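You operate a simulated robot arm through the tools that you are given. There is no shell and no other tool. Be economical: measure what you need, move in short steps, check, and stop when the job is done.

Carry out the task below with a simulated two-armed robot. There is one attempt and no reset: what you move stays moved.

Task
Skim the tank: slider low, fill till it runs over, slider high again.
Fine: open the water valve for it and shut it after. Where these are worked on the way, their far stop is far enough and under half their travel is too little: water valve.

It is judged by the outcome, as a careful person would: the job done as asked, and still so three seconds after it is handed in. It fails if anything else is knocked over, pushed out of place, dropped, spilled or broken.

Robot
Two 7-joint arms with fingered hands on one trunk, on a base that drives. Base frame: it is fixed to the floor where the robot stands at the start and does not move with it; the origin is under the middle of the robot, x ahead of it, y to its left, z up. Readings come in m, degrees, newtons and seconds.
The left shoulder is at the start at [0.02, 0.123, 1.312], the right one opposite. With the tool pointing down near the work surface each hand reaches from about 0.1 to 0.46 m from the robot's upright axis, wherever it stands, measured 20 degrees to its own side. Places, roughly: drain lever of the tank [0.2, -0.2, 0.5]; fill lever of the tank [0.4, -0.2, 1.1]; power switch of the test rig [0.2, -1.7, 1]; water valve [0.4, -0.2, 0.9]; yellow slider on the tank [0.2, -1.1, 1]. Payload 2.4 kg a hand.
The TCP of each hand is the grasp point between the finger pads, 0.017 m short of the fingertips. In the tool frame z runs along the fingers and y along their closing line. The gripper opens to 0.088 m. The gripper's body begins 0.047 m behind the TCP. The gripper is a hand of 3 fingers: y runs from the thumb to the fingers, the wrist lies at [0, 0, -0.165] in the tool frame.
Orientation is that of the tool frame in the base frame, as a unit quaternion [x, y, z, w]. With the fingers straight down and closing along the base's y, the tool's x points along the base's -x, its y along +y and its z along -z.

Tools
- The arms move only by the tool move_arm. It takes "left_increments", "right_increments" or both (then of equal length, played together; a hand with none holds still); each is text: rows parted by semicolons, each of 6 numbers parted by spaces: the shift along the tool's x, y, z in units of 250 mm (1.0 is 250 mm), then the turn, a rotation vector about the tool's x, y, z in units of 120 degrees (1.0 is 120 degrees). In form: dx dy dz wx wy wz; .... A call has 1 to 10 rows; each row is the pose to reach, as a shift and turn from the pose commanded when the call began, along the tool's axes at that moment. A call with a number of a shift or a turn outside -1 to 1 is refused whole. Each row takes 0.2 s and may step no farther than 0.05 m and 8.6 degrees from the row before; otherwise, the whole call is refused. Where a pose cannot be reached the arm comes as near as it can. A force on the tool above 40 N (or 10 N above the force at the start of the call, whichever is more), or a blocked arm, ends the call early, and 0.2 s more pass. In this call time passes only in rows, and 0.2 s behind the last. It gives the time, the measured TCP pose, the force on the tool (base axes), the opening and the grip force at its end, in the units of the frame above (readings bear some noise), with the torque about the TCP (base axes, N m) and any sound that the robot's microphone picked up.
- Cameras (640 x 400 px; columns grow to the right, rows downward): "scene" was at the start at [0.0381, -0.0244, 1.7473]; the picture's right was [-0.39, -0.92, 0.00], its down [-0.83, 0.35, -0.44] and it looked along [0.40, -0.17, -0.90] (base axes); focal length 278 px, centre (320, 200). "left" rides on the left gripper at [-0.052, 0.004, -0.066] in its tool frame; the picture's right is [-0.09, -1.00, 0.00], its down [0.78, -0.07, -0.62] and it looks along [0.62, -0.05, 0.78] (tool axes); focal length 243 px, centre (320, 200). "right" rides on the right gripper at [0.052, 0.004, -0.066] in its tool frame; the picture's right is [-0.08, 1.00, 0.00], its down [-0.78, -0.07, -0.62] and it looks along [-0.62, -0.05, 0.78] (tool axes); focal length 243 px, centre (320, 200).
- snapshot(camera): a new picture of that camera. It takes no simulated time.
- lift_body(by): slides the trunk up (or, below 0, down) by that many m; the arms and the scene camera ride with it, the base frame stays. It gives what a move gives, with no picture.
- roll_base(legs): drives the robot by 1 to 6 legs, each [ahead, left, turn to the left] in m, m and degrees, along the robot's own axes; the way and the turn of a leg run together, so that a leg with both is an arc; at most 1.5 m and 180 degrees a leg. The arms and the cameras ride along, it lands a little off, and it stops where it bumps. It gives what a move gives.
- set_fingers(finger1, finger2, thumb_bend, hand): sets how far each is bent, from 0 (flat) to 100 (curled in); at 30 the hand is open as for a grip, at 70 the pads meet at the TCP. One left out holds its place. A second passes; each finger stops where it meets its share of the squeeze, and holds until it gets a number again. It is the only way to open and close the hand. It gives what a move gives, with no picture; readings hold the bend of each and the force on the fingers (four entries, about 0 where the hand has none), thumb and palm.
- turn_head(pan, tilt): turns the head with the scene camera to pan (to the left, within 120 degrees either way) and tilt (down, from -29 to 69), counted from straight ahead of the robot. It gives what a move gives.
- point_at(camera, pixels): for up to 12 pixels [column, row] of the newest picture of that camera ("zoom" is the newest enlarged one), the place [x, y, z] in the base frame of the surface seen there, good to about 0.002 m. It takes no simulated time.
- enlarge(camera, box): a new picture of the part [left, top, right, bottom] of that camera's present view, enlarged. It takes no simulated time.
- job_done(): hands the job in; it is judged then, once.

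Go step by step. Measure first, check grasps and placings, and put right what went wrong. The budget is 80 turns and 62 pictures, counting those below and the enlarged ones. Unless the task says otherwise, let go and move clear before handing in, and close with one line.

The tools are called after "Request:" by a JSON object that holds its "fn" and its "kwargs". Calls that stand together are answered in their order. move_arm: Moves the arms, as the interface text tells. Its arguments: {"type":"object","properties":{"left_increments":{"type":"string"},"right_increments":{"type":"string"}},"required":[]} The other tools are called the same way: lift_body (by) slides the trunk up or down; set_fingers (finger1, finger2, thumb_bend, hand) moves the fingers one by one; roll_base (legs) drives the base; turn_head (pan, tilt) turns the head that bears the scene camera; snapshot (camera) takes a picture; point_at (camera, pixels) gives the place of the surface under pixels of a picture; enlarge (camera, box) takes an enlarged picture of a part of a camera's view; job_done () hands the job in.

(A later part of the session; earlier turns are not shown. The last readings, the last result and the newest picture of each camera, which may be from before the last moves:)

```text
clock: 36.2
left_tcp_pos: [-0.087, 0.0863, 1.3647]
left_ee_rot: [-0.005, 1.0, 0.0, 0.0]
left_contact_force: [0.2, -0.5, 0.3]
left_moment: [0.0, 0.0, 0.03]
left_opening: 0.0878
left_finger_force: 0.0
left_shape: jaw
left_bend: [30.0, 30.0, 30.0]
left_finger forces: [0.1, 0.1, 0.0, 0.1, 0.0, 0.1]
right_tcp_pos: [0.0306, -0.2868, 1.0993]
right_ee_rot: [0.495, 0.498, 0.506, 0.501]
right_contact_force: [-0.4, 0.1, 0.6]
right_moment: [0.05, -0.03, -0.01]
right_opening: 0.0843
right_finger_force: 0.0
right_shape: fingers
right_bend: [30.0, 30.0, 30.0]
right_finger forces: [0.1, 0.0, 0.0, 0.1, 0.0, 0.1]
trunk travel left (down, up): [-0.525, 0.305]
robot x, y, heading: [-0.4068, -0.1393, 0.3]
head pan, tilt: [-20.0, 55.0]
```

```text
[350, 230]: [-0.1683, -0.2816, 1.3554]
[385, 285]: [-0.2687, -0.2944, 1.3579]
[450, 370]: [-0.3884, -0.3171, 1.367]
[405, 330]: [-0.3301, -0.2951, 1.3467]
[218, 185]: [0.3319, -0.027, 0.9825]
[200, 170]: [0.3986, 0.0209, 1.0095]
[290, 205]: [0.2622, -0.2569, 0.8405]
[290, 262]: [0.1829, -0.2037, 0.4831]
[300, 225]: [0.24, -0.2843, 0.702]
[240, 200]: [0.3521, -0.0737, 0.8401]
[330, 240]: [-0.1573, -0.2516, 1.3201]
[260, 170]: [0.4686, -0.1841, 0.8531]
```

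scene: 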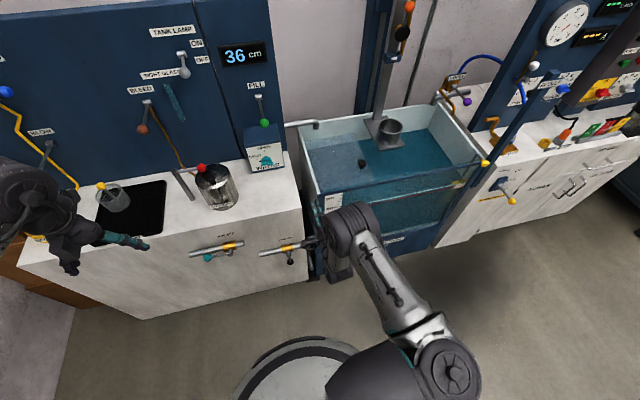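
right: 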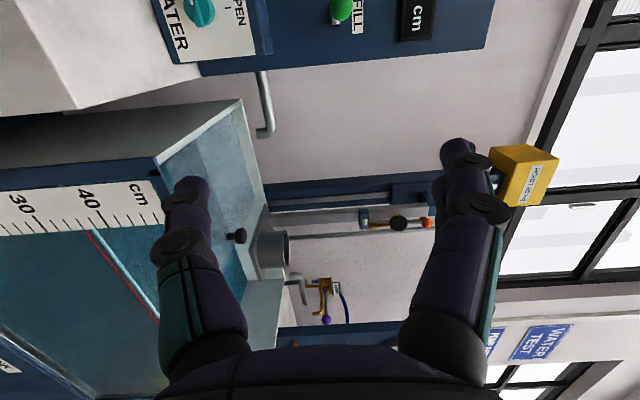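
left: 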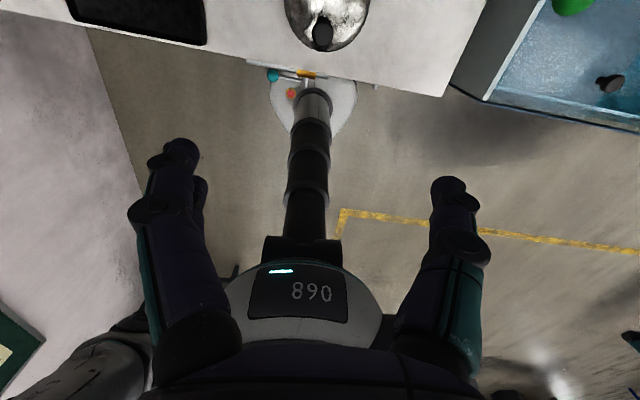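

The forearm runs high (z about 1.35) and the wrist drops down to the hand, so the counter (z 0.84) and strainer are clear. I'll lower the trunk 0.17 m and drive in front of the valve.

Request:
{"fn": "lift_body", "kwargs": {"by": -0.17}}

Request:
{"fn": "roll_base", "kwargs": {"legs": [[0.27, 0.07, 0]]}}

Request:
{"fn": "snapshot", "kwargs": {"camera": "right"}}

```text
clock: 38.1
left_tcp_pos: [-0.0861, 0.0863, 1.1945]
left_ee_rot: [-0.004, 1.0, 0.0, 0.0]
left_contact_force: [-0.8, 1.2, 0.0]
left_moment: [0.01, 0.03, 0.01]
left_opening: 0.088
left_finger_force: 0.0
left_shape: jaw
left_bend: [30.0, 30.0, 30.0]
left_finger forces: [0.0, 0.0, 0.1, 0.1, 0.0, 0.0]
right_tcp_pos: [0.0302, -0.2866, 0.9297]
right_ee_rot: [0.494, 0.499, 0.506, 0.501]
right_contact_force: [-0.6, 0.4, 0.3]
right_moment: [0.01, 0.02, 0.01]
right_opening: 0.0839
right_finger_force: 0.0
right_shape: fingers
right_bend: [30.0, 30.0, 30.0]
right_finger forces: [0.0, 0.1, 0.0, 0.0, 0.1, 0.0]
trunk travel left (down, up): [-0.355, 0.475]
robot x, y, heading: [-0.4084, -0.1373, 0.4]
head pan, tilt: [-20.0, 55.0]
```

```text
clock: 40.0
left_tcp_pos: [0.1744, 0.1576, 1.1947]
left_ee_rot: [-0.004, 1.0, -0.001, 0.0]
left_contact_force: [0.0, -0.4, 0.3]
left_moment: [-0.02, -0.02, 0.03]
left_opening: 0.088
left_finger_force: 0.1
left_shape: jaw
left_bend: [30.0, 30.0, 30.0]
left_finger forces: [0.1, 0.0, 0.0, 0.0, 0.0, 0.0]
right_tcp_pos: [0.2927, -0.2152, 0.9307]
right_ee_rot: [0.494, 0.499, 0.506, 0.501]
right_contact_force: [0.2, -0.4, -0.2]
right_moment: [0.0, -0.01, -0.01]
right_opening: 0.0845
right_finger_force: 0.0
right_shape: fingers
right_bend: [30.0, 30.0, 30.0]
right_finger forces: [0.0, 0.1, 0.0, 0.1, 0.0, 0.0]
trunk travel left (down, up): [-0.355, 0.475]
robot x, y, heading: [-0.1527, -0.0669, 0.6]
head pan, tilt: [-20.0, 55.0]
```

```text
32 pictures are left
```

right: 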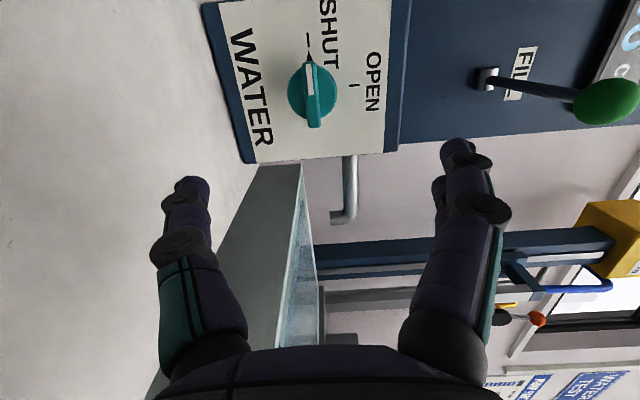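

Request:
{"fn": "point_at", "kwargs": {"camera": "right", "pixels": [[314, 95], [314, 75], [314, 120], [296, 92], [332, 92], [320, 140], [310, 95], [318, 95], [240, 60], [380, 60]]}}

Request:
{"fn": "enlarge", "kwargs": {"camera": "right", "box": [260, 30, 390, 150]}}

```text
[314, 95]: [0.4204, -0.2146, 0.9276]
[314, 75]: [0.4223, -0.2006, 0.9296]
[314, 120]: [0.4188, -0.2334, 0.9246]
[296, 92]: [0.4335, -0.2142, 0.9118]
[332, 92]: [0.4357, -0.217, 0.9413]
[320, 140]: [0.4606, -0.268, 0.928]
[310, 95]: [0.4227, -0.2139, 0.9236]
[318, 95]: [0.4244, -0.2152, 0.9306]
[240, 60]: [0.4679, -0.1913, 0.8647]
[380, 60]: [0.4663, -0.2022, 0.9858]
```

```text
3.33 times, centred on (325, 90) of right
```

zoom: 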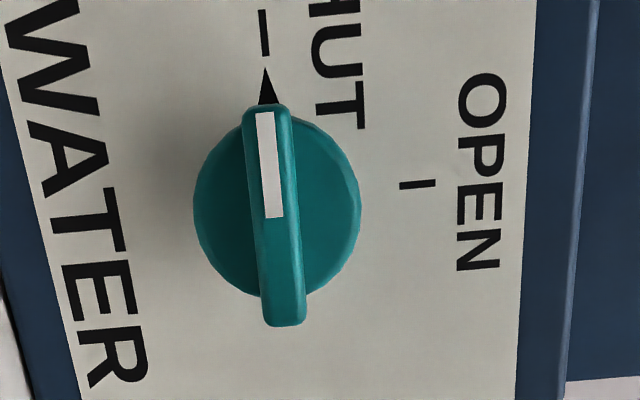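

The bar is at x 0.42–0.434, y -0.215, z 0.927. Before gripping, I'll test the 90° wrist roll in free air.

Request:
{"fn": "move_arm", "kwargs": {"right_increments": "0 0 0 0 0 0.07; 0 0 0 0 0 0.14; 0 0 0 0 0 0.21; 0 0 0 0 0 0.28; 0 0 0 0 0 0.35; 0 0 0 0 0 0.42; 0 0 0 0 0 0.49; 0 0 0 0 0 0.56; 0 0 0 0 0 0.63; 0 0 0 0 0 0.7"}}

Request:
{"fn": "move_arm", "kwargs": {"right_increments": "0 0 0 0 0 0.05; 0 0 0 0 0 0.1"}}

Request:
{"fn": "snapshot", "kwargs": {"camera": "scene"}}

```text
clock: 42.2
left_tcp_pos: [0.1729, 0.1576, 1.1942]
left_ee_rot: [-0.005, 1.0, 0.0, 0.0]
left_contact_force: [0.6, -0.1, 0.2]
left_moment: [-0.02, 0.01, 0.01]
left_opening: 0.0879
left_finger_force: 0.1
left_shape: jaw
left_bend: [30.0, 30.0, 30.0]
left_finger forces: [0.0, 0.0, 0.0, 0.0, 0.1, 0.0]
right_tcp_pos: [0.2913, -0.215, 0.9294]
right_ee_rot: [0.701, 0.039, 0.711, 0.032]
right_contact_force: [0.1, -0.8, -0.1]
right_moment: [-0.04, -0.02, 0.01]
right_opening: 0.0839
right_finger_force: 0.0
right_shape: fingers
right_bend: [30.0, 30.0, 30.0]
right_finger forces: [0.0, 0.0, 0.0, 0.0, 0.0, 0.0]
trunk travel left (down, up): [-0.355, 0.475]
robot x, y, heading: [-0.1471, -0.0677, 0.3]
head pan, tilt: [-20.0, 55.0]
```

```text
clock: 42.9
left_tcp_pos: [0.1726, 0.1581, 1.1948]
left_ee_rot: [-0.005, 1.0, -0.001, 0.0]
left_contact_force: [1.1, 0.2, -0.2]
left_moment: [-0.04, -0.03, 0.0]
left_opening: 0.0881
left_finger_force: 0.1
left_shape: jaw
left_bend: [30.0, 30.0, 30.0]
left_finger forces: [0.0, 0.0, 0.0, 0.1, 0.1, 0.0]
right_tcp_pos: [0.2911, -0.2149, 0.9316]
right_ee_rot: [0.701, -0.033, 0.711, -0.041]
right_contact_force: [-0.4, -0.9, -0.6]
right_moment: [0.01, 0.01, 0.01]
right_opening: 0.0844
right_finger_force: 0.1
right_shape: fingers
right_bend: [30.0, 30.0, 30.0]
right_finger forces: [0.0, 0.1, 0.0, 0.0, 0.0, 0.0]
trunk travel left (down, up): [-0.355, 0.475]
robot x, y, heading: [-0.1496, -0.0663, 0.7]
head pan, tilt: [-20.0, 55.0]
```

```text
30 pictures are left
```

scene: 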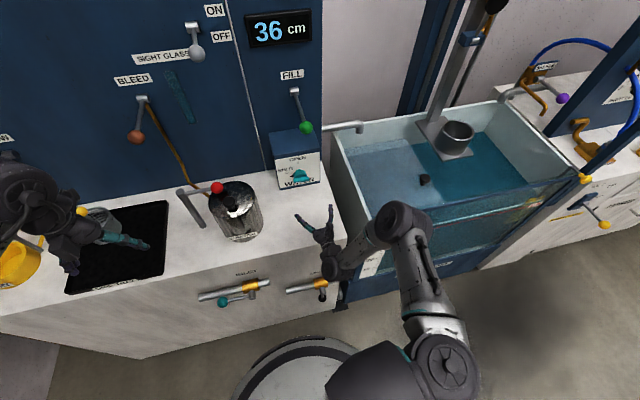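

The roll works freely. I'll roll back, then advance to TCP x of about 0.413 around the bar.

Request:
{"fn": "move_arm", "kwargs": {"right_increments": "0 0 0 0 0 -0.07; 0 0 0 0 0 -0.14; 0 0 0 0 0 -0.21; 0 0 0 0 0 -0.28; 0 0 0 0 0 -0.35; 0 0 0 0 0 -0.42; 0 0 0 0 0 -0.49; 0 0 0 0 0 -0.56; 0 0 0 0 0 -0.63; 0 0 0 0 0 -0.7"}}

Request:
{"fn": "move_arm", "kwargs": {"right_increments": "0 0 0 0 0 -0.05; 0 -0.01 0 0 0 -0.1; 0 -0.014 0.15 0 0 -0.1; 0 -0.014 0.3 0 0 -0.1; 0 -0.014 0.4 0 0 -0.1; 0 -0.014 0.485 0 0 -0.1"}}

Request:
{"fn": "snapshot", "kwargs": {"camera": "right"}}

```text
clock: 45.0
left_tcp_pos: [0.1733, 0.1584, 1.195]
left_ee_rot: [-0.006, 1.0, 0.0, 0.0]
left_contact_force: [0.2, 0.1, -0.1]
left_moment: [0.01, 0.0, 0.02]
left_opening: 0.088
left_finger_force: 0.0
left_shape: jaw
left_bend: [30.0, 30.0, 30.0]
left_finger forces: [0.0, 0.1, 0.0, 0.0, 0.1, 0.0]
right_tcp_pos: [0.2913, -0.2154, 0.9311]
right_ee_rot: [0.543, 0.445, 0.556, 0.446]
right_contact_force: [0.0, 0.4, 0.9]
right_moment: [-0.01, -0.01, -0.01]
right_opening: 0.084
right_finger_force: 0.0
right_shape: fingers
right_bend: [30.0, 30.0, 30.0]
right_finger forces: [0.1, 0.0, 0.1, 0.0, 0.0, 0.0]
trunk travel left (down, up): [-0.355, 0.475]
robot x, y, heading: [-0.1471, -0.0648, 0.4]
head pan, tilt: [-20.0, 55.0]
```

```text
clock: 46.5
left_tcp_pos: [0.1729, 0.157, 1.1933]
left_ee_rot: [-0.005, 1.0, 0.0, 0.0]
left_contact_force: [0.9, 0.9, -0.8]
left_moment: [-0.01, 0.01, 0.01]
left_opening: 0.0879
left_finger_force: 0.0
left_shape: jaw
left_bend: [30.0, 30.0, 30.0]
left_finger forces: [0.0, 0.1, 0.1, 0.0, 0.1, 0.1]
right_tcp_pos: [0.4123, -0.2138, 0.9293]
right_ee_rot: [0.494, 0.498, 0.506, 0.502]
right_contact_force: [0.2, 0.0, 0.8]
right_moment: [0.02, -0.01, 0.01]
right_opening: 0.0842
right_finger_force: 0.1
right_shape: fingers
right_bend: [30.0, 30.0, 30.0]
right_finger forces: [0.0, 0.0, 0.0, 0.0, 0.0, 0.0]
trunk travel left (down, up): [-0.355, 0.475]
robot x, y, heading: [-0.1476, -0.066, 0.3]
head pan, tilt: [-20.0, 55.0]
```

```text
29 pictures are left
```

right: 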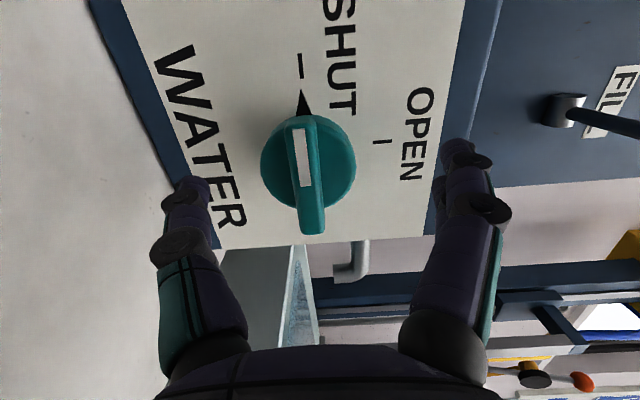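

The bar sits between the open fingers. I'll close on it.

Request:
{"fn": "set_fingers", "kwargs": {"hand": "right", "finger1": 72, "finger2": 72, "thumb_bend": 72}}

Request:
{"fn": "snapshot", "kwargs": {"camera": "right"}}

```text
clock: 47.5
left_tcp_pos: [0.1727, 0.1576, 1.1951]
left_ee_rot: [-0.006, 1.0, -0.001, 0.0]
left_contact_force: [-0.5, 0.7, 0.2]
left_moment: [0.0, 0.02, 0.01]
left_opening: 0.088
left_finger_force: 0.1
left_shape: jaw
left_bend: [30.0, 30.0, 30.0]
left_finger forces: [0.1, 0.0, 0.1, 0.0, 0.0, 0.0]
right_tcp_pos: [0.4122, -0.214, 0.9301]
right_ee_rot: [0.494, 0.5, 0.506, 0.5]
right_contact_force: [1.1, 0.9, -5.3]
right_moment: [-0.03, 0.05, -0.01]
right_opening: 0.0056
right_finger_force: 4.1
right_shape: fingers
right_bend: [71.0, 71.0, 66.0]
right_finger forces: [0.8, 0.8, 0.0, 0.1, 6.4, 0.0]
trunk travel left (down, up): [-0.355, 0.475]
robot x, y, heading: [-0.148, -0.0634, 0.5]
head pan, tilt: [-20.0, 55.0]
```

```text
28 pictures are left
```

right: 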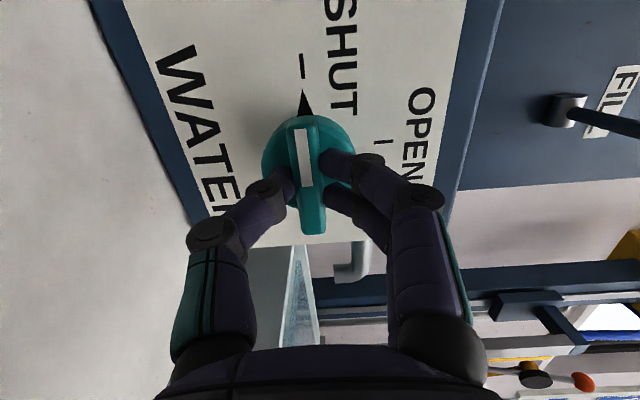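

The bar is gripped between thumb and both fingers. I'll tighten and turn +45° first.

Request:
{"fn": "set_fingers", "kwargs": {"hand": "right", "finger1": 82, "finger2": 82, "thumb_bend": 74}}

Request:
{"fn": "move_arm", "kwargs": {"right_increments": "0 -0.01 0 0 0 0.06; 0 -0.01 0 0 0 0.12; 0 -0.01 0 0 0 0.18; 0 -0.01 0 0 0 0.24; 0 -0.01 0 0 0 0.3; 0 -0.01 0 0 0 0.36"}}

Request:
{"fn": "snapshot", "kwargs": {"camera": "right"}}

```text
clock: 48.5
left_tcp_pos: [0.1741, 0.1587, 1.1953]
left_ee_rot: [-0.005, 1.0, 0.0, 0.0]
left_contact_force: [-0.4, -0.7, 0.9]
left_moment: [-0.01, 0.0, -0.02]
left_opening: 0.0877
left_finger_force: 0.1
left_shape: jaw
left_bend: [30.0, 30.0, 30.0]
left_finger forces: [0.0, 0.1, 0.1, 0.0, 0.0, 0.0]
right_tcp_pos: [0.4126, -0.214, 0.93]
right_ee_rot: [0.494, 0.498, 0.507, 0.501]
right_contact_force: [2.6, 0.0, 2.5]
right_moment: [0.01, 0.01, 0.03]
right_opening: 0.0051
right_finger_force: 8.7
right_shape: fingers
right_bend: [79.0, 77.0, 66.0]
right_finger forces: [6.6, 4.5, 0.0, 0.1, 7.2, 0.0]
trunk travel left (down, up): [-0.355, 0.475]
robot x, y, heading: [-0.1461, -0.0689, 0.6]
head pan, tilt: [-20.0, 55.0]
```

```text
clock: 49.9
left_tcp_pos: [0.1714, 0.1578, 1.1952]
left_ee_rot: [-0.005, 1.0, 0.0, 0.001]
left_contact_force: [0.3, 1.3, -0.2]
left_moment: [0.01, 0.0, 0.0]
left_opening: 0.0878
left_finger_force: 0.1
left_shape: jaw
left_bend: [30.0, 30.0, 30.0]
left_finger forces: [0.0, 0.1, 0.1, 0.1, 0.0, 0.0]
right_tcp_pos: [0.4108, -0.2136, 0.9276]
right_ee_rot: [0.643, 0.281, 0.656, 0.279]
right_contact_force: [0.4, -4.5, 12.4]
right_moment: [-0.08, -0.17, -0.05]
right_opening: 0.0039
right_finger_force: 11.1
right_shape: fingers
right_bend: [78.0, 76.0, 67.0]
right_finger forces: [10.3, 8.7, 0.0, 0.1, 4.2, 0.0]
trunk travel left (down, up): [-0.355, 0.475]
robot x, y, heading: [-0.1507, -0.0647, 0.3]
head pan, tilt: [-20.0, 55.0]
```

```text
27 pictures are left
```

right: 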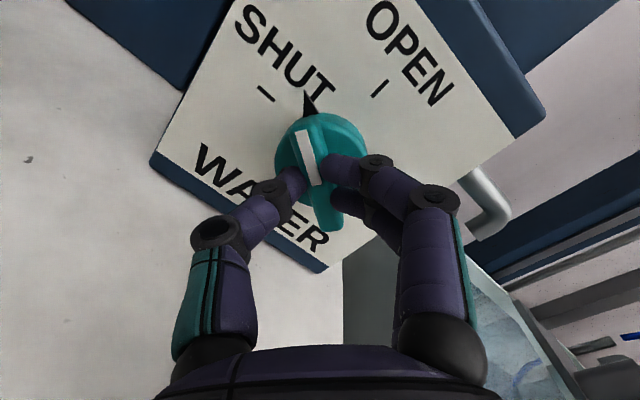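

The knob follows, with its pointer halfway between SHUT and OPEN. I'll continue turning to the OPEN stop.

Request:
{"fn": "move_arm", "kwargs": {"right_increments": "0 0 0 0 0 0.06; 0 0 0 0 0 0.12; 0 0 0 0 0 0.18; 0 0 0 0 0 0.24; 0 0 0 0 0 0.3; 0 0 0 0 0 0.36; 0 0 0 0 0 0.4; 0 0 0 0 0 0.44"}}

Request:
{"fn": "snapshot", "kwargs": {"camera": "right"}}

```text
clock: 51.6
left_tcp_pos: [0.172, 0.1561, 1.1956]
left_ee_rot: [-0.005, 1.0, 0.001, 0.001]
left_contact_force: [-0.2, -0.8, -0.8]
left_moment: [0.01, -0.01, -0.01]
left_opening: 0.088
left_finger_force: 0.0
left_shape: jaw
left_bend: [30.0, 30.0, 30.0]
left_finger forces: [0.0, 0.0, 0.0, 0.0, 0.0, 0.0]
right_tcp_pos: [0.4101, -0.2152, 0.925]
right_ee_rot: [0.701, -0.034, 0.711, -0.043]
right_contact_force: [-5.0, -15.3, 7.5]
right_moment: [-0.06, -0.13, -0.21]
right_opening: 0.0038
right_finger_force: 12.7
right_shape: fingers
right_bend: [79.0, 76.0, 68.0]
right_finger forces: [11.4, 9.3, 0.1, 0.0, 4.4, 0.0]
trunk travel left (down, up): [-0.355, 0.475]
robot x, y, heading: [-0.1469, -0.0674, 0.6]
head pan, tilt: [-20.0, 55.0]
```

```text
26 pictures are left
```

right: 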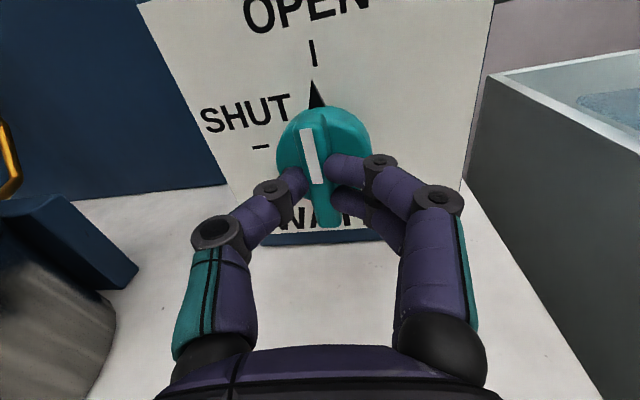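

The pointer is at OPEN. I'll release, back off and rise to the fill lever.

Request:
{"fn": "set_fingers", "kwargs": {"hand": "right", "finger1": 30, "finger2": 30, "thumb_bend": 30}}

Request:
{"fn": "move_arm", "kwargs": {"right_increments": "0 0 -0.15 0 0 0; 0 0 -0.3 0 0 0; 0 0 -0.45 0 0 0; 0 0 -0.56 0 0 0"}}

Request:
{"fn": "lift_body", "kwargs": {"by": 0.22}}

Request:
{"fn": "snapshot", "kwargs": {"camera": "right"}}

```text
clock: 52.6
left_tcp_pos: [0.1734, 0.157, 1.1946]
left_ee_rot: [-0.006, 1.0, -0.001, 0.0]
left_contact_force: [-0.4, -0.4, 0.6]
left_moment: [0.03, 0.01, -0.02]
left_opening: 0.0879
left_finger_force: 0.1
left_shape: jaw
left_bend: [30.0, 30.0, 30.0]
left_finger forces: [0.0, 0.0, 0.0, 0.1, 0.1, 0.1]
right_tcp_pos: [0.4143, -0.214, 0.9243]
right_ee_rot: [0.701, -0.032, 0.711, -0.041]
right_contact_force: [-0.1, -0.2, -0.2]
right_moment: [0.0, -0.01, -0.01]
right_opening: 0.0841
right_finger_force: 0.0
right_shape: fingers
right_bend: [30.0, 30.0, 30.0]
right_finger forces: [0.0, 0.1, 0.0, 0.1, 0.0, 0.1]
trunk travel left (down, up): [-0.355, 0.475]
robot x, y, heading: [-0.1492, -0.0666, 0.6]
head pan, tilt: [-20.0, 55.0]
```

```text
clock: 53.6
left_tcp_pos: [0.1713, 0.1574, 1.1942]
left_ee_rot: [-0.005, 1.0, 0.0, 0.0]
left_contact_force: [-1.0, 0.0, 1.1]
left_moment: [0.02, 0.02, -0.03]
left_opening: 0.0882
left_finger_force: 0.0
left_shape: jaw
left_bend: [30.0, 30.0, 30.0]
left_finger forces: [0.1, 0.0, 0.0, 0.0, 0.0, 0.1]
right_tcp_pos: [0.2735, -0.2162, 0.9202]
right_ee_rot: [0.701, -0.035, 0.711, -0.041]
right_contact_force: [0.3, 0.5, 1.0]
right_moment: [-0.04, -0.01, 0.0]
right_opening: 0.084
right_finger_force: 0.1
right_shape: fingers
right_bend: [30.0, 30.0, 30.0]
right_finger forces: [0.1, 0.1, 0.1, 0.0, 0.0, 0.1]
trunk travel left (down, up): [-0.355, 0.475]
robot x, y, heading: [-0.1496, -0.0623, 0.6]
head pan, tilt: [-20.0, 55.0]
```

```text
clock: 56.0
left_tcp_pos: [0.1738, 0.1565, 1.4156]
left_ee_rot: [-0.006, 1.0, -0.001, 0.0]
left_contact_force: [0.3, 0.0, -0.5]
left_moment: [0.0, 0.03, -0.01]
left_opening: 0.0881
left_finger_force: 0.0
left_shape: jaw
left_bend: [30.0, 30.0, 30.0]
left_finger forces: [0.0, 0.0, 0.1, 0.0, 0.1, 0.0]
right_tcp_pos: [0.2741, -0.2163, 1.1397]
right_ee_rot: [0.701, -0.033, 0.711, -0.042]
right_contact_force: [0.2, 0.3, 0.2]
right_moment: [0.01, 0.01, -0.05]
right_opening: 0.0842
right_finger_force: 0.0
right_shape: fingers
right_bend: [30.0, 30.0, 30.0]
right_finger forces: [0.1, 0.0, 0.0, 0.0, 0.1, 0.0]
trunk travel left (down, up): [-0.575, 0.255]
robot x, y, heading: [-0.1471, -0.0659, 0.7]
head pan, tilt: [-20.0, 55.0]
```

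```text
25 pictures are left
```

right: 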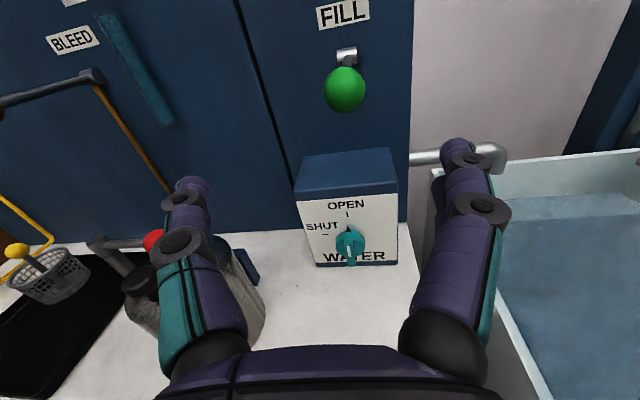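

Request:
{"fn": "enlarge", "kwargs": {"camera": "right", "box": [290, 20, 420, 150]}}

Request:
{"fn": "point_at", "kwargs": {"camera": "right", "pixels": [[345, 88], [346, 54], [327, 88], [363, 88], [345, 70], [345, 108], [349, 245], [348, 230]]}}

Request:
{"fn": "turn_head", "kwargs": {"pan": -25, "tilt": 45}}

Request:
{"fn": "snapshot", "kwargs": {"camera": "scene"}}

```text
3.08 times, centred on (355, 85) of right
```

zoom: 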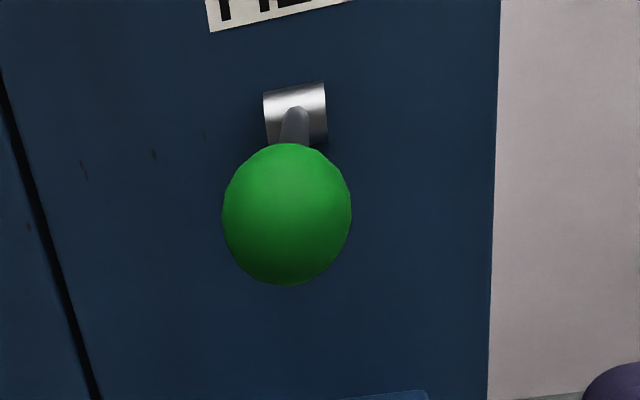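

```text
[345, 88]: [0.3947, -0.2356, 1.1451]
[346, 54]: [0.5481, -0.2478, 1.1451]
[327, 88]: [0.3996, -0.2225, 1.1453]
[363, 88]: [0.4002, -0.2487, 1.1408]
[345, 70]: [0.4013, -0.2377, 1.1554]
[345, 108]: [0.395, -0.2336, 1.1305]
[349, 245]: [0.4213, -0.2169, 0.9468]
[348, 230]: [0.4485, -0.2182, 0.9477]
```

```text
clock: 56.7
left_tcp_pos: [0.1737, 0.1576, 1.4149]
left_ee_rot: [-0.005, 1.0, 0.0, 0.0]
left_contact_force: [-0.2, 0.0, 0.5]
left_moment: [0.02, 0.01, 0.02]
left_opening: 0.088
left_finger_force: 0.0
left_shape: jaw
left_bend: [30.0, 30.0, 30.0]
left_finger forces: [0.0, 0.0, 0.1, 0.0, 0.1, 0.0]
right_tcp_pos: [0.2737, -0.2172, 1.1401]
right_ee_rot: [0.701, -0.033, 0.711, -0.042]
right_contact_force: [-0.2, -0.2, 0.8]
right_moment: [-0.04, 0.01, 0.01]
right_opening: 0.0845
right_finger_force: 0.1
right_shape: fingers
right_bend: [30.0, 30.0, 30.0]
right_finger forces: [0.1, 0.0, 0.0, 0.0, 0.0, 0.0]
trunk travel left (down, up): [-0.575, 0.255]
robot x, y, heading: [-0.1461, -0.0656, 0.5]
head pan, tilt: [-25.0, 45.0]
```

```text
23 pictures are left
```

scene: 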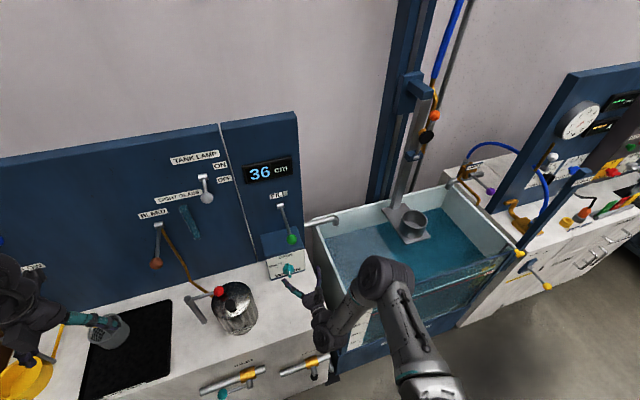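

The fill lever pivots about a horizontal y axis; its ball centre is at (0.41, -0.236, 1.145). I'll advance around the ball and close gently on its sides.

Request:
{"fn": "move_arm", "kwargs": {"right_increments": "0.02 0.08 0 0 0 0; 0.02 0.08 0.15 0 0 0; 0.02 0.08 0.3 0 0 0; 0.02 0.08 0.42 0 0 0; 0.02 0.08 0.54 0 0 0"}}

Request:
{"fn": "set_fingers", "kwargs": {"hand": "right", "finger1": 60, "finger2": 60, "thumb_bend": 60}}

Request:
{"fn": "snapshot", "kwargs": {"camera": "right"}}

```text
clock: 57.9
left_tcp_pos: [0.1743, 0.1573, 1.4158]
left_ee_rot: [-0.006, 1.0, 0.0, 0.001]
left_contact_force: [0.4, -0.1, 0.5]
left_moment: [-0.01, 0.01, 0.03]
left_opening: 0.0881
left_finger_force: 0.1
left_shape: jaw
left_bend: [30.0, 30.0, 30.0]
left_finger forces: [0.0, 0.0, 0.0, 0.1, 0.1, 0.1]
right_tcp_pos: [0.4107, -0.2345, 1.1431]
right_ee_rot: [0.702, -0.034, 0.71, -0.042]
right_contact_force: [0.7, 0.7, -0.9]
right_moment: [0.01, -0.01, 0.01]
right_opening: 0.0842
right_finger_force: 0.2
right_shape: fingers
right_bend: [30.0, 30.0, 30.0]
right_finger forces: [0.0, 0.1, 0.1, 0.0, 0.1, 0.0]
trunk travel left (down, up): [-0.575, 0.255]
robot x, y, heading: [-0.1465, -0.0664, 0.4]
head pan, tilt: [-25.0, 45.0]
```

```text
clock: 58.9
left_tcp_pos: [0.1728, 0.158, 1.4154]
left_ee_rot: [-0.004, 1.0, 0.0, 0.0]
left_contact_force: [0.5, 0.6, -0.2]
left_moment: [-0.03, 0.01, -0.03]
left_opening: 0.088
left_finger_force: 0.0
left_shape: jaw
left_bend: [30.0, 30.0, 30.0]
left_finger forces: [0.0, 0.0, 0.1, 0.0, 0.0, 0.1]
right_tcp_pos: [0.4103, -0.2338, 1.1431]
right_ee_rot: [0.701, -0.033, 0.711, -0.041]
right_contact_force: [0.5, 1.8, 0.9]
right_moment: [0.02, -0.04, -0.03]
right_opening: 0.0194
right_finger_force: 0.2
right_shape: fingers
right_bend: [60.0, 60.0, 59.0]
right_finger forces: [0.0, 0.0, 0.1, 0.1, 1.0, 0.1]
trunk travel left (down, up): [-0.575, 0.255]
robot x, y, heading: [-0.1522, -0.0662, 0.3]
head pan, tilt: [-25.0, 45.0]
```

```text
22 pictures are left
```

right: 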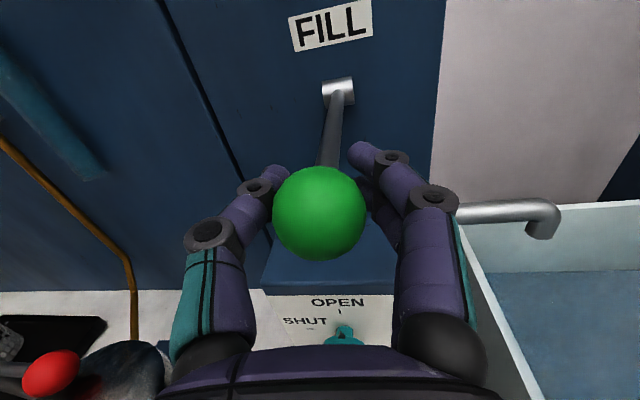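

The ball is enclosed with the fingertips behind it. I'll tighten slightly and try 3 cm downward first.

Request:
{"fn": "set_fingers", "kwargs": {"hand": "right", "finger1": 67, "finger2": 67, "thumb_bend": 65}}

Request:
{"fn": "move_arm", "kwargs": {"right_increments": "-0.03 0 0 0 0 0; -0.06 0 0 0 0 0; -0.09 0 0.005 0 0 0; -0.12 0 0.01 0 0 0"}}

Request:
{"fn": "snapshot", "kwargs": {"camera": "right"}}

```text
clock: 59.9
left_tcp_pos: [0.1737, 0.1584, 1.4151]
left_ee_rot: [-0.004, 1.0, 0.001, 0.0]
left_contact_force: [-0.6, 0.3, -1.6]
left_moment: [0.01, 0.02, -0.03]
left_opening: 0.088
left_finger_force: 0.0
left_shape: jaw
left_bend: [30.0, 30.0, 30.0]
left_finger forces: [0.0, 0.0, 0.0, 0.0, 0.0, 0.0]
right_tcp_pos: [0.4117, -0.2345, 1.1436]
right_ee_rot: [0.701, -0.034, 0.711, -0.041]
right_contact_force: [2.1, 2.6, 0.7]
right_moment: [0.01, 0.0, 0.01]
right_opening: 0.0112
right_finger_force: 2.6
right_shape: fingers
right_bend: [66.0, 64.0, 63.0]
right_finger forces: [0.3, 1.3, 0.1, 0.0, 4.3, 0.0]
trunk travel left (down, up): [-0.575, 0.255]
robot x, y, heading: [-0.1507, -0.0647, 0.8]
head pan, tilt: [-25.0, 45.0]
```

```text
clock: 60.9
left_tcp_pos: [0.1743, 0.1576, 1.415]
left_ee_rot: [-0.005, 1.0, 0.0, 0.0]
left_contact_force: [-0.1, -0.9, 0.1]
left_moment: [-0.02, 0.0, 0.0]
left_opening: 0.0877
left_finger_force: 0.1
left_shape: jaw
left_bend: [30.0, 30.0, 30.0]
left_finger forces: [0.1, 0.0, 0.1, 0.0, 0.1, 0.0]
right_tcp_pos: [0.413, -0.2323, 1.1129]
right_ee_rot: [0.701, -0.033, 0.711, -0.042]
right_contact_force: [1.9, -2.4, 2.1]
right_moment: [-0.04, -0.05, -0.05]
right_opening: 0.0103
right_finger_force: 2.9
right_shape: fingers
right_bend: [65.0, 62.0, 64.0]
right_finger forces: [1.3, 2.9, 0.0, 0.0, 2.0, 0.0]
trunk travel left (down, up): [-0.575, 0.255]
robot x, y, heading: [-0.149, -0.0668, 0.4]
head pan, tilt: [-25.0, 45.0]
```

```text
21 pictures are left
```

right: 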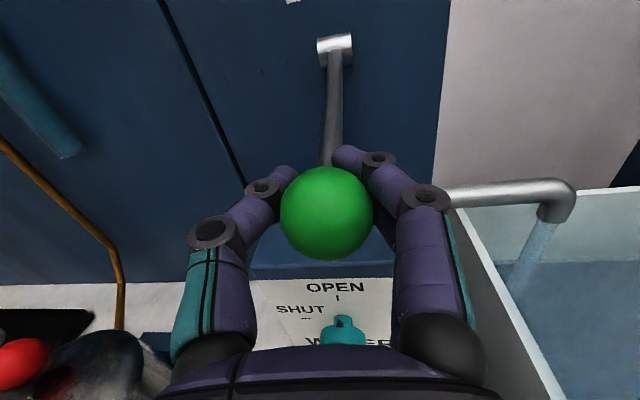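

Water now runs from the spout (530,250), so down is open. I'll push a little further for flow, hold it, and read the level.

Request:
{"fn": "move_arm", "kwargs": {"right_increments": "-0.03 0 0.005 0 0 0; -0.06 0 0.012 0 0 0; -0.09 0 0.022 0 0 0; -0.12 0 0.034 0 0 0"}}

Request:
{"fn": "snapshot", "kwargs": {"camera": "scene"}}

```text
clock: 61.9
left_tcp_pos: [0.1735, 0.1574, 1.4147]
left_ee_rot: [-0.005, 1.0, 0.0, -0.001]
left_contact_force: [0.3, 0.0, 0.1]
left_moment: [-0.03, -0.01, -0.01]
left_opening: 0.0882
left_finger_force: 0.1
left_shape: jaw
left_bend: [30.0, 30.0, 30.0]
left_finger forces: [0.0, 0.0, 0.0, 0.1, 0.0, 0.1]
right_tcp_pos: [0.4152, -0.2307, 1.0955]
right_ee_rot: [0.701, -0.033, 0.711, -0.041]
right_contact_force: [12.4, -5.7, 7.7]
right_moment: [-0.15, -0.07, 0.12]
right_opening: 0.0135
right_finger_force: 7.8
right_shape: fingers
right_bend: [61.0, 57.0, 64.0]
right_finger forces: [7.8, 6.4, 0.0, 0.1, 1.1, 0.1]
right hand out of reach, approached as far as the arm can: row 3, 4
trunk travel left (down, up): [-0.575, 0.255]
robot x, y, heading: [-0.1479, -0.0677, 0.5]
head pan, tilt: [-25.0, 45.0]
```

```text
20 pictures are left
```

scene: 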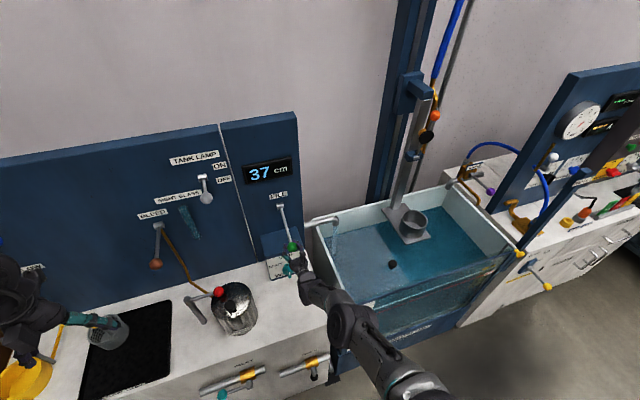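

Level 37 and rising with the lever held down. I'll wait 2 s and look again.

Request:
{"fn": "move_arm", "kwargs": {"right_increments": "0.01 0 -0.02 0 0 0; 0.01 0 -0.03 0 0 0; 0.01 0 -0.03 0 0 0; 0.01 0 -0.03 0 0 0; 0.01 0 -0.03 0 0 0; 0.01 0 -0.03 0 0 0; 0.01 0 -0.03 0 0 0; 0.01 0 -0.03 0 0 0"}}

Request:
{"fn": "snapshot", "kwargs": {"camera": "scene"}}

```text
clock: 63.7
left_tcp_pos: [0.1754, 0.1576, 1.4143]
left_ee_rot: [-0.006, 1.0, 0.0, -0.001]
left_contact_force: [-1.0, 0.0, 1.0]
left_moment: [-0.01, 0.01, 0.01]
left_opening: 0.0882
left_finger_force: 0.0
left_shape: jaw
left_bend: [30.0, 30.0, 30.0]
left_finger forces: [0.1, 0.1, 0.0, 0.0, 0.0, 0.0]
right_tcp_pos: [0.4067, -0.2298, 1.0979]
right_ee_rot: [0.702, -0.033, 0.711, -0.04]
right_contact_force: [14.3, -6.0, 7.6]
right_moment: [-0.08, -0.11, 0.14]
right_opening: 0.021
right_finger_force: 8.7
right_shape: fingers
right_bend: [55.0, 56.0, 63.0]
right_finger forces: [8.8, 5.5, 0.0, 0.1, 2.5, 0.0]
trunk travel left (down, up): [-0.575, 0.255]
robot x, y, heading: [-0.1468, -0.0668, 0.7]
head pan, tilt: [-25.0, 45.0]
```

```text
19 pictures are left
```

scene: 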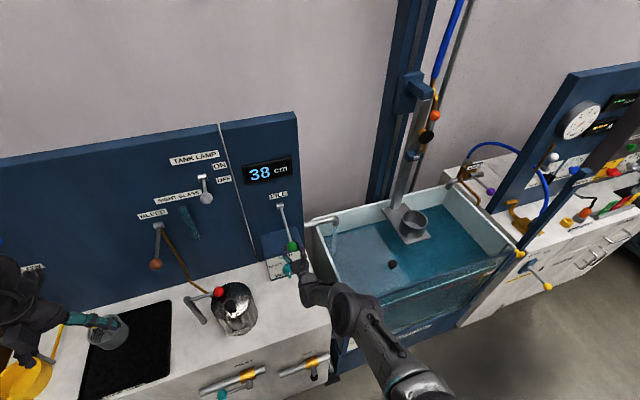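

Level 38, about to reach the gate top. I'll wait another 2 s and zoom on the gate corner.

Request:
{"fn": "move_arm", "kwargs": {"right_increments": "0 0 0 0 0 0; 0 0 0 0 0 0; 0 0 0 0 0 0; 0 0 0 0 0 0; 0 0 0 0 0 0; 0 0 0 0 0 0; 0 0 0 0 0 0; 0 0 0 0 0 0; 0 0 0 0 0 0"}}

Request:
{"fn": "enlarge", "kwargs": {"camera": "scene", "box": [240, 150, 540, 340]}}

```text
clock: 65.7
left_tcp_pos: [0.1751, 0.1569, 1.4144]
left_ee_rot: [-0.005, 1.0, 0.0, -0.001]
left_contact_force: [-0.4, -0.1, 0.2]
left_moment: [-0.01, -0.01, -0.01]
left_opening: 0.0881
left_finger_force: 0.1
left_shape: jaw
left_bend: [30.0, 30.0, 30.0]
left_finger forces: [0.0, 0.1, 0.0, 0.0, 0.0, 0.1]
right_tcp_pos: [0.4066, -0.2301, 1.0973]
right_ee_rot: [0.702, -0.032, 0.711, -0.042]
right_contact_force: [14.5, -6.2, 7.3]
right_moment: [-0.12, -0.12, 0.11]
right_opening: 0.0209
right_finger_force: 8.9
right_shape: fingers
right_bend: [55.0, 56.0, 63.0]
right_finger forces: [8.9, 5.5, 0.0, 0.1, 2.5, 0.1]
trunk travel left (down, up): [-0.575, 0.255]
robot x, y, heading: [-0.1498, -0.065, 0.6]
head pan, tilt: [-25.0, 45.0]
```

```text
2.11 times, centred on (390, 245) of scene
```

zoom: 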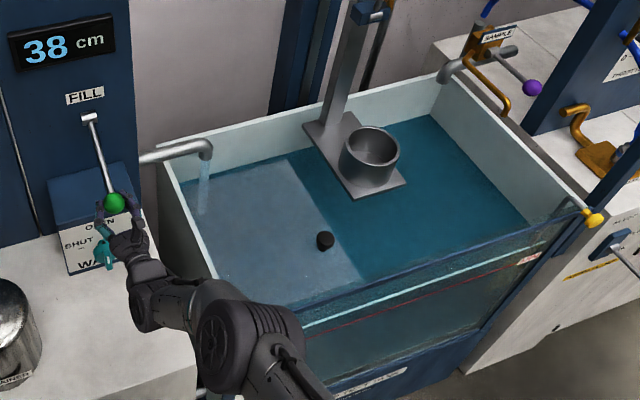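

Request:
{"fn": "move_arm", "kwargs": {"right_increments": "0 0 0 0 0 0; 0 0 0 0 0 0; 0 0 0 0 0 0; 0 0 0 0 0 0; 0 0 0 0 0 0; 0 0 0 0 0 0; 0 0 0 0 0 0; 0 0 0 0 0 0; 0 0 0 0 0 0"}}

Request:
{"fn": "enlarge", "kwargs": {"camera": "scene", "box": [450, 230, 550, 300]}}

Request:
{"fn": "enlarge", "kwargs": {"camera": "scene", "box": [240, 150, 340, 290]}}

```text
clock: 67.7
left_tcp_pos: [0.1755, 0.1574, 1.415]
left_ee_rot: [-0.005, 1.0, 0.0, -0.001]
left_contact_force: [-0.1, -0.2, 0.2]
left_moment: [0.0, 0.0, -0.03]
left_opening: 0.0882
left_finger_force: 0.0
left_shape: jaw
left_bend: [30.0, 30.0, 30.0]
left_finger forces: [0.0, 0.1, 0.0, 0.1, 0.0, 0.1]
right_tcp_pos: [0.4066, -0.2297, 1.0962]
right_ee_rot: [0.702, -0.033, 0.711, -0.041]
right_contact_force: [14.3, -7.0, 7.8]
right_moment: [-0.07, -0.13, 0.08]
right_opening: 0.0214
right_finger_force: 8.9
right_shape: fingers
right_bend: [55.0, 56.0, 63.0]
right_finger forces: [8.8, 5.5, 0.0, 0.0, 2.5, 0.0]
trunk travel left (down, up): [-0.575, 0.255]
robot x, y, heading: [-0.1485, -0.0665, 0.5]
head pan, tilt: [-25.0, 45.0]
```

```text
5.71 times, centred on (500, 265) of scene
```

zoom: 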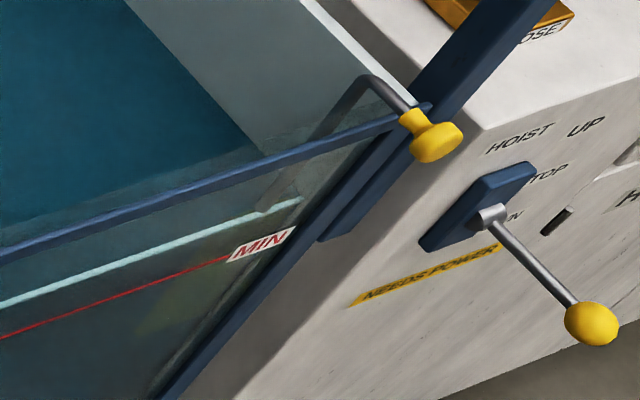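

```text
2.86 times, centred on (290, 220) of scene
```

zoom: 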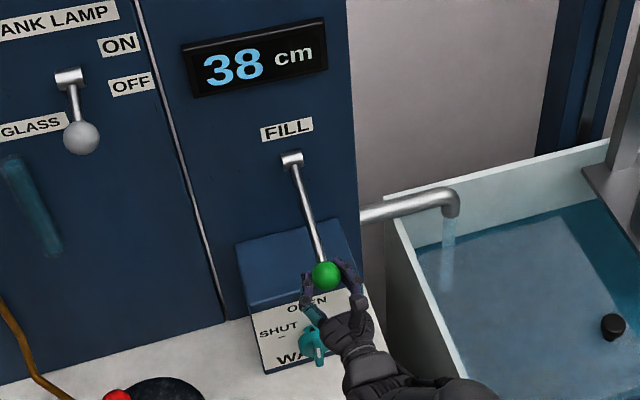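

The level holds at 38 with the water still running and the water line at the gate top, so it is running over. Now I'll lift the fill lever back up to shut it.

Request:
{"fn": "move_arm", "kwargs": {"right_increments": "0.04 0 0.01 0 0 0; 0.08 0 0.01 0 0 0; 0.12 0 0.01 0 0 0; 0.16 0 0.01 0 0 0; 0.19 0 0.01 0 0 0; 0.22 0 0.01 0 0 0"}}

Request:
{"fn": "snapshot", "kwargs": {"camera": "right"}}

```text
clock: 69.1
left_tcp_pos: [0.1733, 0.1583, 1.4149]
left_ee_rot: [-0.005, 1.0, 0.0, 0.0]
left_contact_force: [0.3, 0.1, -0.5]
left_moment: [-0.01, 0.05, 0.0]
left_opening: 0.088
left_finger_force: 0.1
left_shape: jaw
left_bend: [30.0, 30.0, 30.0]
left_finger forces: [0.0, 0.0, 0.0, 0.0, 0.1, 0.0]
right_tcp_pos: [0.408, -0.2364, 1.1525]
right_ee_rot: [0.701, -0.034, 0.711, -0.041]
right_contact_force: [2.8, 0.6, -1.0]
right_moment: [0.05, 0.03, 0.02]
right_opening: 0.0082
right_finger_force: 1.5
right_shape: fingers
right_bend: [67.0, 63.0, 64.0]
right_finger forces: [0.1, 1.6, 0.1, 0.0, 1.1, 0.0]
trunk travel left (down, up): [-0.575, 0.255]
robot x, y, heading: [-0.1453, -0.069, 0.5]
head pan, tilt: [-25.0, 45.0]
```

```text
15 pictures are left
```

right: 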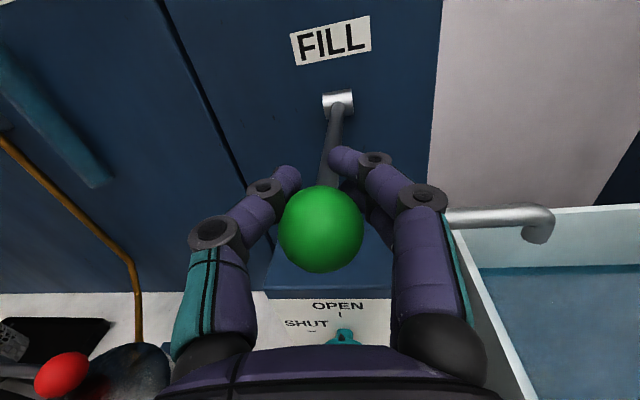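

The stream at the spout has stopped. I'll check the ball's height against the starting 1.145.

Request:
{"fn": "point_at", "kwargs": {"camera": "right", "pixels": [[320, 230], [320, 195], [340, 105]]}}

Request:
{"fn": "enlarge", "kwargs": {"camera": "right", "box": [440, 170, 600, 270]}}

```text
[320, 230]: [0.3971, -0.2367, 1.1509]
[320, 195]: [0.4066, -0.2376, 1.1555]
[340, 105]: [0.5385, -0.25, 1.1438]
```

```text
4.00 times, centred on (520, 220) of right
```

zoom: 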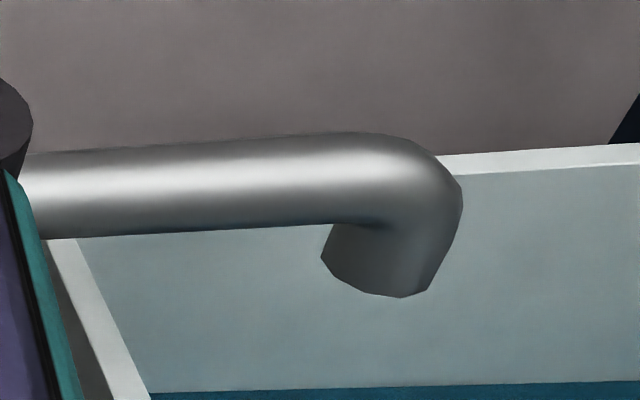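

The lever is back at its starting height with no flow. I'll release, retract and go down to the valve again.

Request:
{"fn": "set_fingers", "kwargs": {"hand": "right", "finger1": 30, "finger2": 30, "thumb_bend": 30}}

Request:
{"fn": "move_arm", "kwargs": {"right_increments": "0 0 -0.15 0 0 0; 0 0 -0.3 0 0 0; 0 0 -0.45 0 0 0; 0 0 -0.54 0 0 0"}}

Request:
{"fn": "lift_body", "kwargs": {"by": -0.22}}

Request:
{"fn": "snapshot", "kwargs": {"camera": "right"}}

```text
clock: 70.1
left_tcp_pos: [0.1728, 0.1568, 1.4147]
left_ee_rot: [-0.005, 1.0, 0.0, 0.0]
left_contact_force: [0.0, 0.3, -0.7]
left_moment: [0.01, -0.02, -0.02]
left_opening: 0.088
left_finger_force: 0.0
left_shape: jaw
left_bend: [30.0, 30.0, 30.0]
left_finger forces: [0.1, 0.0, 0.1, 0.0, 0.0, 0.0]
right_tcp_pos: [0.4084, -0.2352, 1.1533]
right_ee_rot: [0.701, -0.032, 0.711, -0.042]
right_contact_force: [-1.2, 0.0, -0.4]
right_moment: [0.06, 0.0, 0.0]
right_opening: 0.0839
right_finger_force: 0.1
right_shape: fingers
right_bend: [30.0, 30.0, 30.0]
right_finger forces: [0.1, 0.0, 0.0, 0.1, 0.0, 0.1]
trunk travel left (down, up): [-0.575, 0.255]
robot x, y, heading: [-0.1493, -0.0649, 0.6]
head pan, tilt: [-25.0, 45.0]
```

```text
clock: 71.1
left_tcp_pos: [0.174, 0.1577, 1.415]
left_ee_rot: [-0.005, 1.0, 0.0, 0.0]
left_contact_force: [-0.7, 0.4, 0.1]
left_moment: [-0.02, 0.0, -0.01]
left_opening: 0.088
left_finger_force: 0.0
left_shape: jaw
left_bend: [30.0, 30.0, 30.0]
left_finger forces: [0.0, 0.0, 0.0, 0.0, 0.0, 0.0]
right_tcp_pos: [0.2735, -0.236, 1.1489]
right_ee_rot: [0.701, -0.034, 0.711, -0.042]
right_contact_force: [-0.1, -0.1, 0.0]
right_moment: [0.0, 0.02, 0.03]
right_opening: 0.0844
right_finger_force: 0.1
right_shape: fingers
right_bend: [30.0, 30.0, 30.0]
right_finger forces: [0.0, 0.0, 0.1, 0.0, 0.0, 0.0]
trunk travel left (down, up): [-0.575, 0.255]
robot x, y, heading: [-0.1457, -0.0691, 0.3]
head pan, tilt: [-25.0, 45.0]
```

```text
clock: 73.4
left_tcp_pos: [0.1738, 0.1576, 1.1948]
left_ee_rot: [-0.006, 1.0, 0.0, 0.0]
left_contact_force: [-0.4, 0.2, 0.2]
left_moment: [0.03, 0.0, 0.01]
left_opening: 0.0878
left_finger_force: 0.0
left_shape: jaw
left_bend: [30.0, 30.0, 30.0]
left_finger forces: [0.0, 0.0, 0.0, 0.0, 0.1, 0.0]
right_tcp_pos: [0.2749, -0.2361, 0.9293]
right_ee_rot: [0.701, -0.033, 0.711, -0.041]
right_contact_force: [0.2, 0.4, 0.0]
right_moment: [0.02, -0.03, -0.05]
right_opening: 0.0843
right_finger_force: 0.0
right_shape: fingers
right_bend: [30.0, 30.0, 30.0]
right_finger forces: [0.0, 0.1, 0.1, 0.0, 0.1, 0.1]
trunk travel left (down, up): [-0.355, 0.475]
robot x, y, heading: [-0.1503, -0.0661, 0.7]
head pan, tilt: [-25.0, 45.0]
```

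```text
13 pictures are left
```

right: 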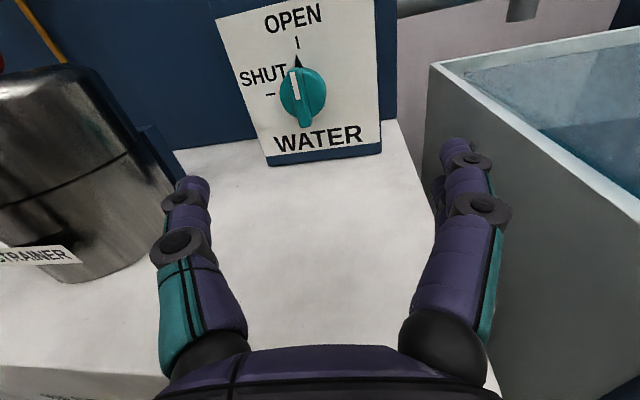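

The bar is now vertical. I'll align and advance with a 6° roll correction.

Request:
{"fn": "move_arm", "kwargs": {"right_increments": "-0.024 -0.077 0 0 0 -0.025; -0.024 -0.077 0.15 0 0 -0.05; -0.024 -0.077 0.3 0 0 -0.05; -0.024 -0.077 0.43 0 0 -0.05; -0.024 -0.077 0.553 0 0 -0.05"}}

Request:
{"fn": "set_fingers", "kwargs": {"hand": "right", "finger1": 78, "finger2": 78, "thumb_bend": 74}}

Request:
{"fn": "snapshot", "kwargs": {"camera": "right"}}

```text
clock: 74.6
left_tcp_pos: [0.1728, 0.1584, 1.1946]
left_ee_rot: [-0.006, 1.0, -0.001, -0.001]
left_contact_force: [0.6, 0.1, -0.3]
left_moment: [0.0, 0.0, -0.01]
left_opening: 0.088
left_finger_force: 0.0
left_shape: jaw
left_bend: [30.0, 30.0, 30.0]
left_finger forces: [0.1, 0.1, 0.0, 0.0, 0.0, 0.1]
right_tcp_pos: [0.4123, -0.2126, 0.9257]
right_ee_rot: [0.702, 0.004, 0.712, -0.005]
right_contact_force: [0.1, -0.3, -0.5]
right_moment: [0.02, 0.0, 0.02]
right_opening: 0.0843
right_finger_force: 0.0
right_shape: fingers
right_bend: [30.0, 30.0, 30.0]
right_finger forces: [0.1, 0.1, 0.1, 0.0, 0.0, 0.0]
trunk travel left (down, up): [-0.355, 0.475]
robot x, y, heading: [-0.149, -0.0647, 0.5]
head pan, tilt: [-25.0, 45.0]
```

```text
clock: 75.6
left_tcp_pos: [0.1738, 0.157, 1.1944]
left_ee_rot: [-0.005, 1.0, 0.0, 0.0]
left_contact_force: [-0.9, 0.0, 0.3]
left_moment: [-0.02, 0.03, -0.03]
left_opening: 0.088
left_finger_force: 0.1
left_shape: jaw
left_bend: [30.0, 30.0, 30.0]
left_finger forces: [0.0, 0.0, 0.1, 0.1, 0.0, 0.0]
right_tcp_pos: [0.4122, -0.215, 0.9256]
right_ee_rot: [0.702, 0.003, 0.712, -0.004]
right_contact_force: [6.9, -7.2, 0.9]
right_moment: [-0.03, 0.0, -0.03]
right_opening: 0.0048
right_finger_force: 7.6
right_shape: fingers
right_bend: [72.0, 72.0, 69.0]
right_finger forces: [5.3, 5.4, 0.0, 0.0, 3.9, 0.1]
trunk travel left (down, up): [-0.355, 0.475]
robot x, y, heading: [-0.1492, -0.069, 0.7]
head pan, tilt: [-25.0, 45.0]
```

```text
12 pictures are left
```

right: 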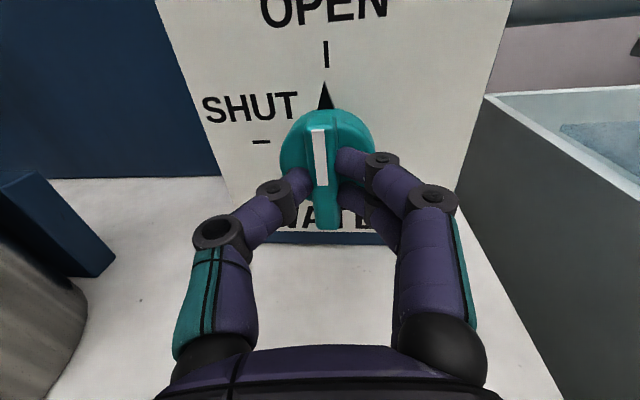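

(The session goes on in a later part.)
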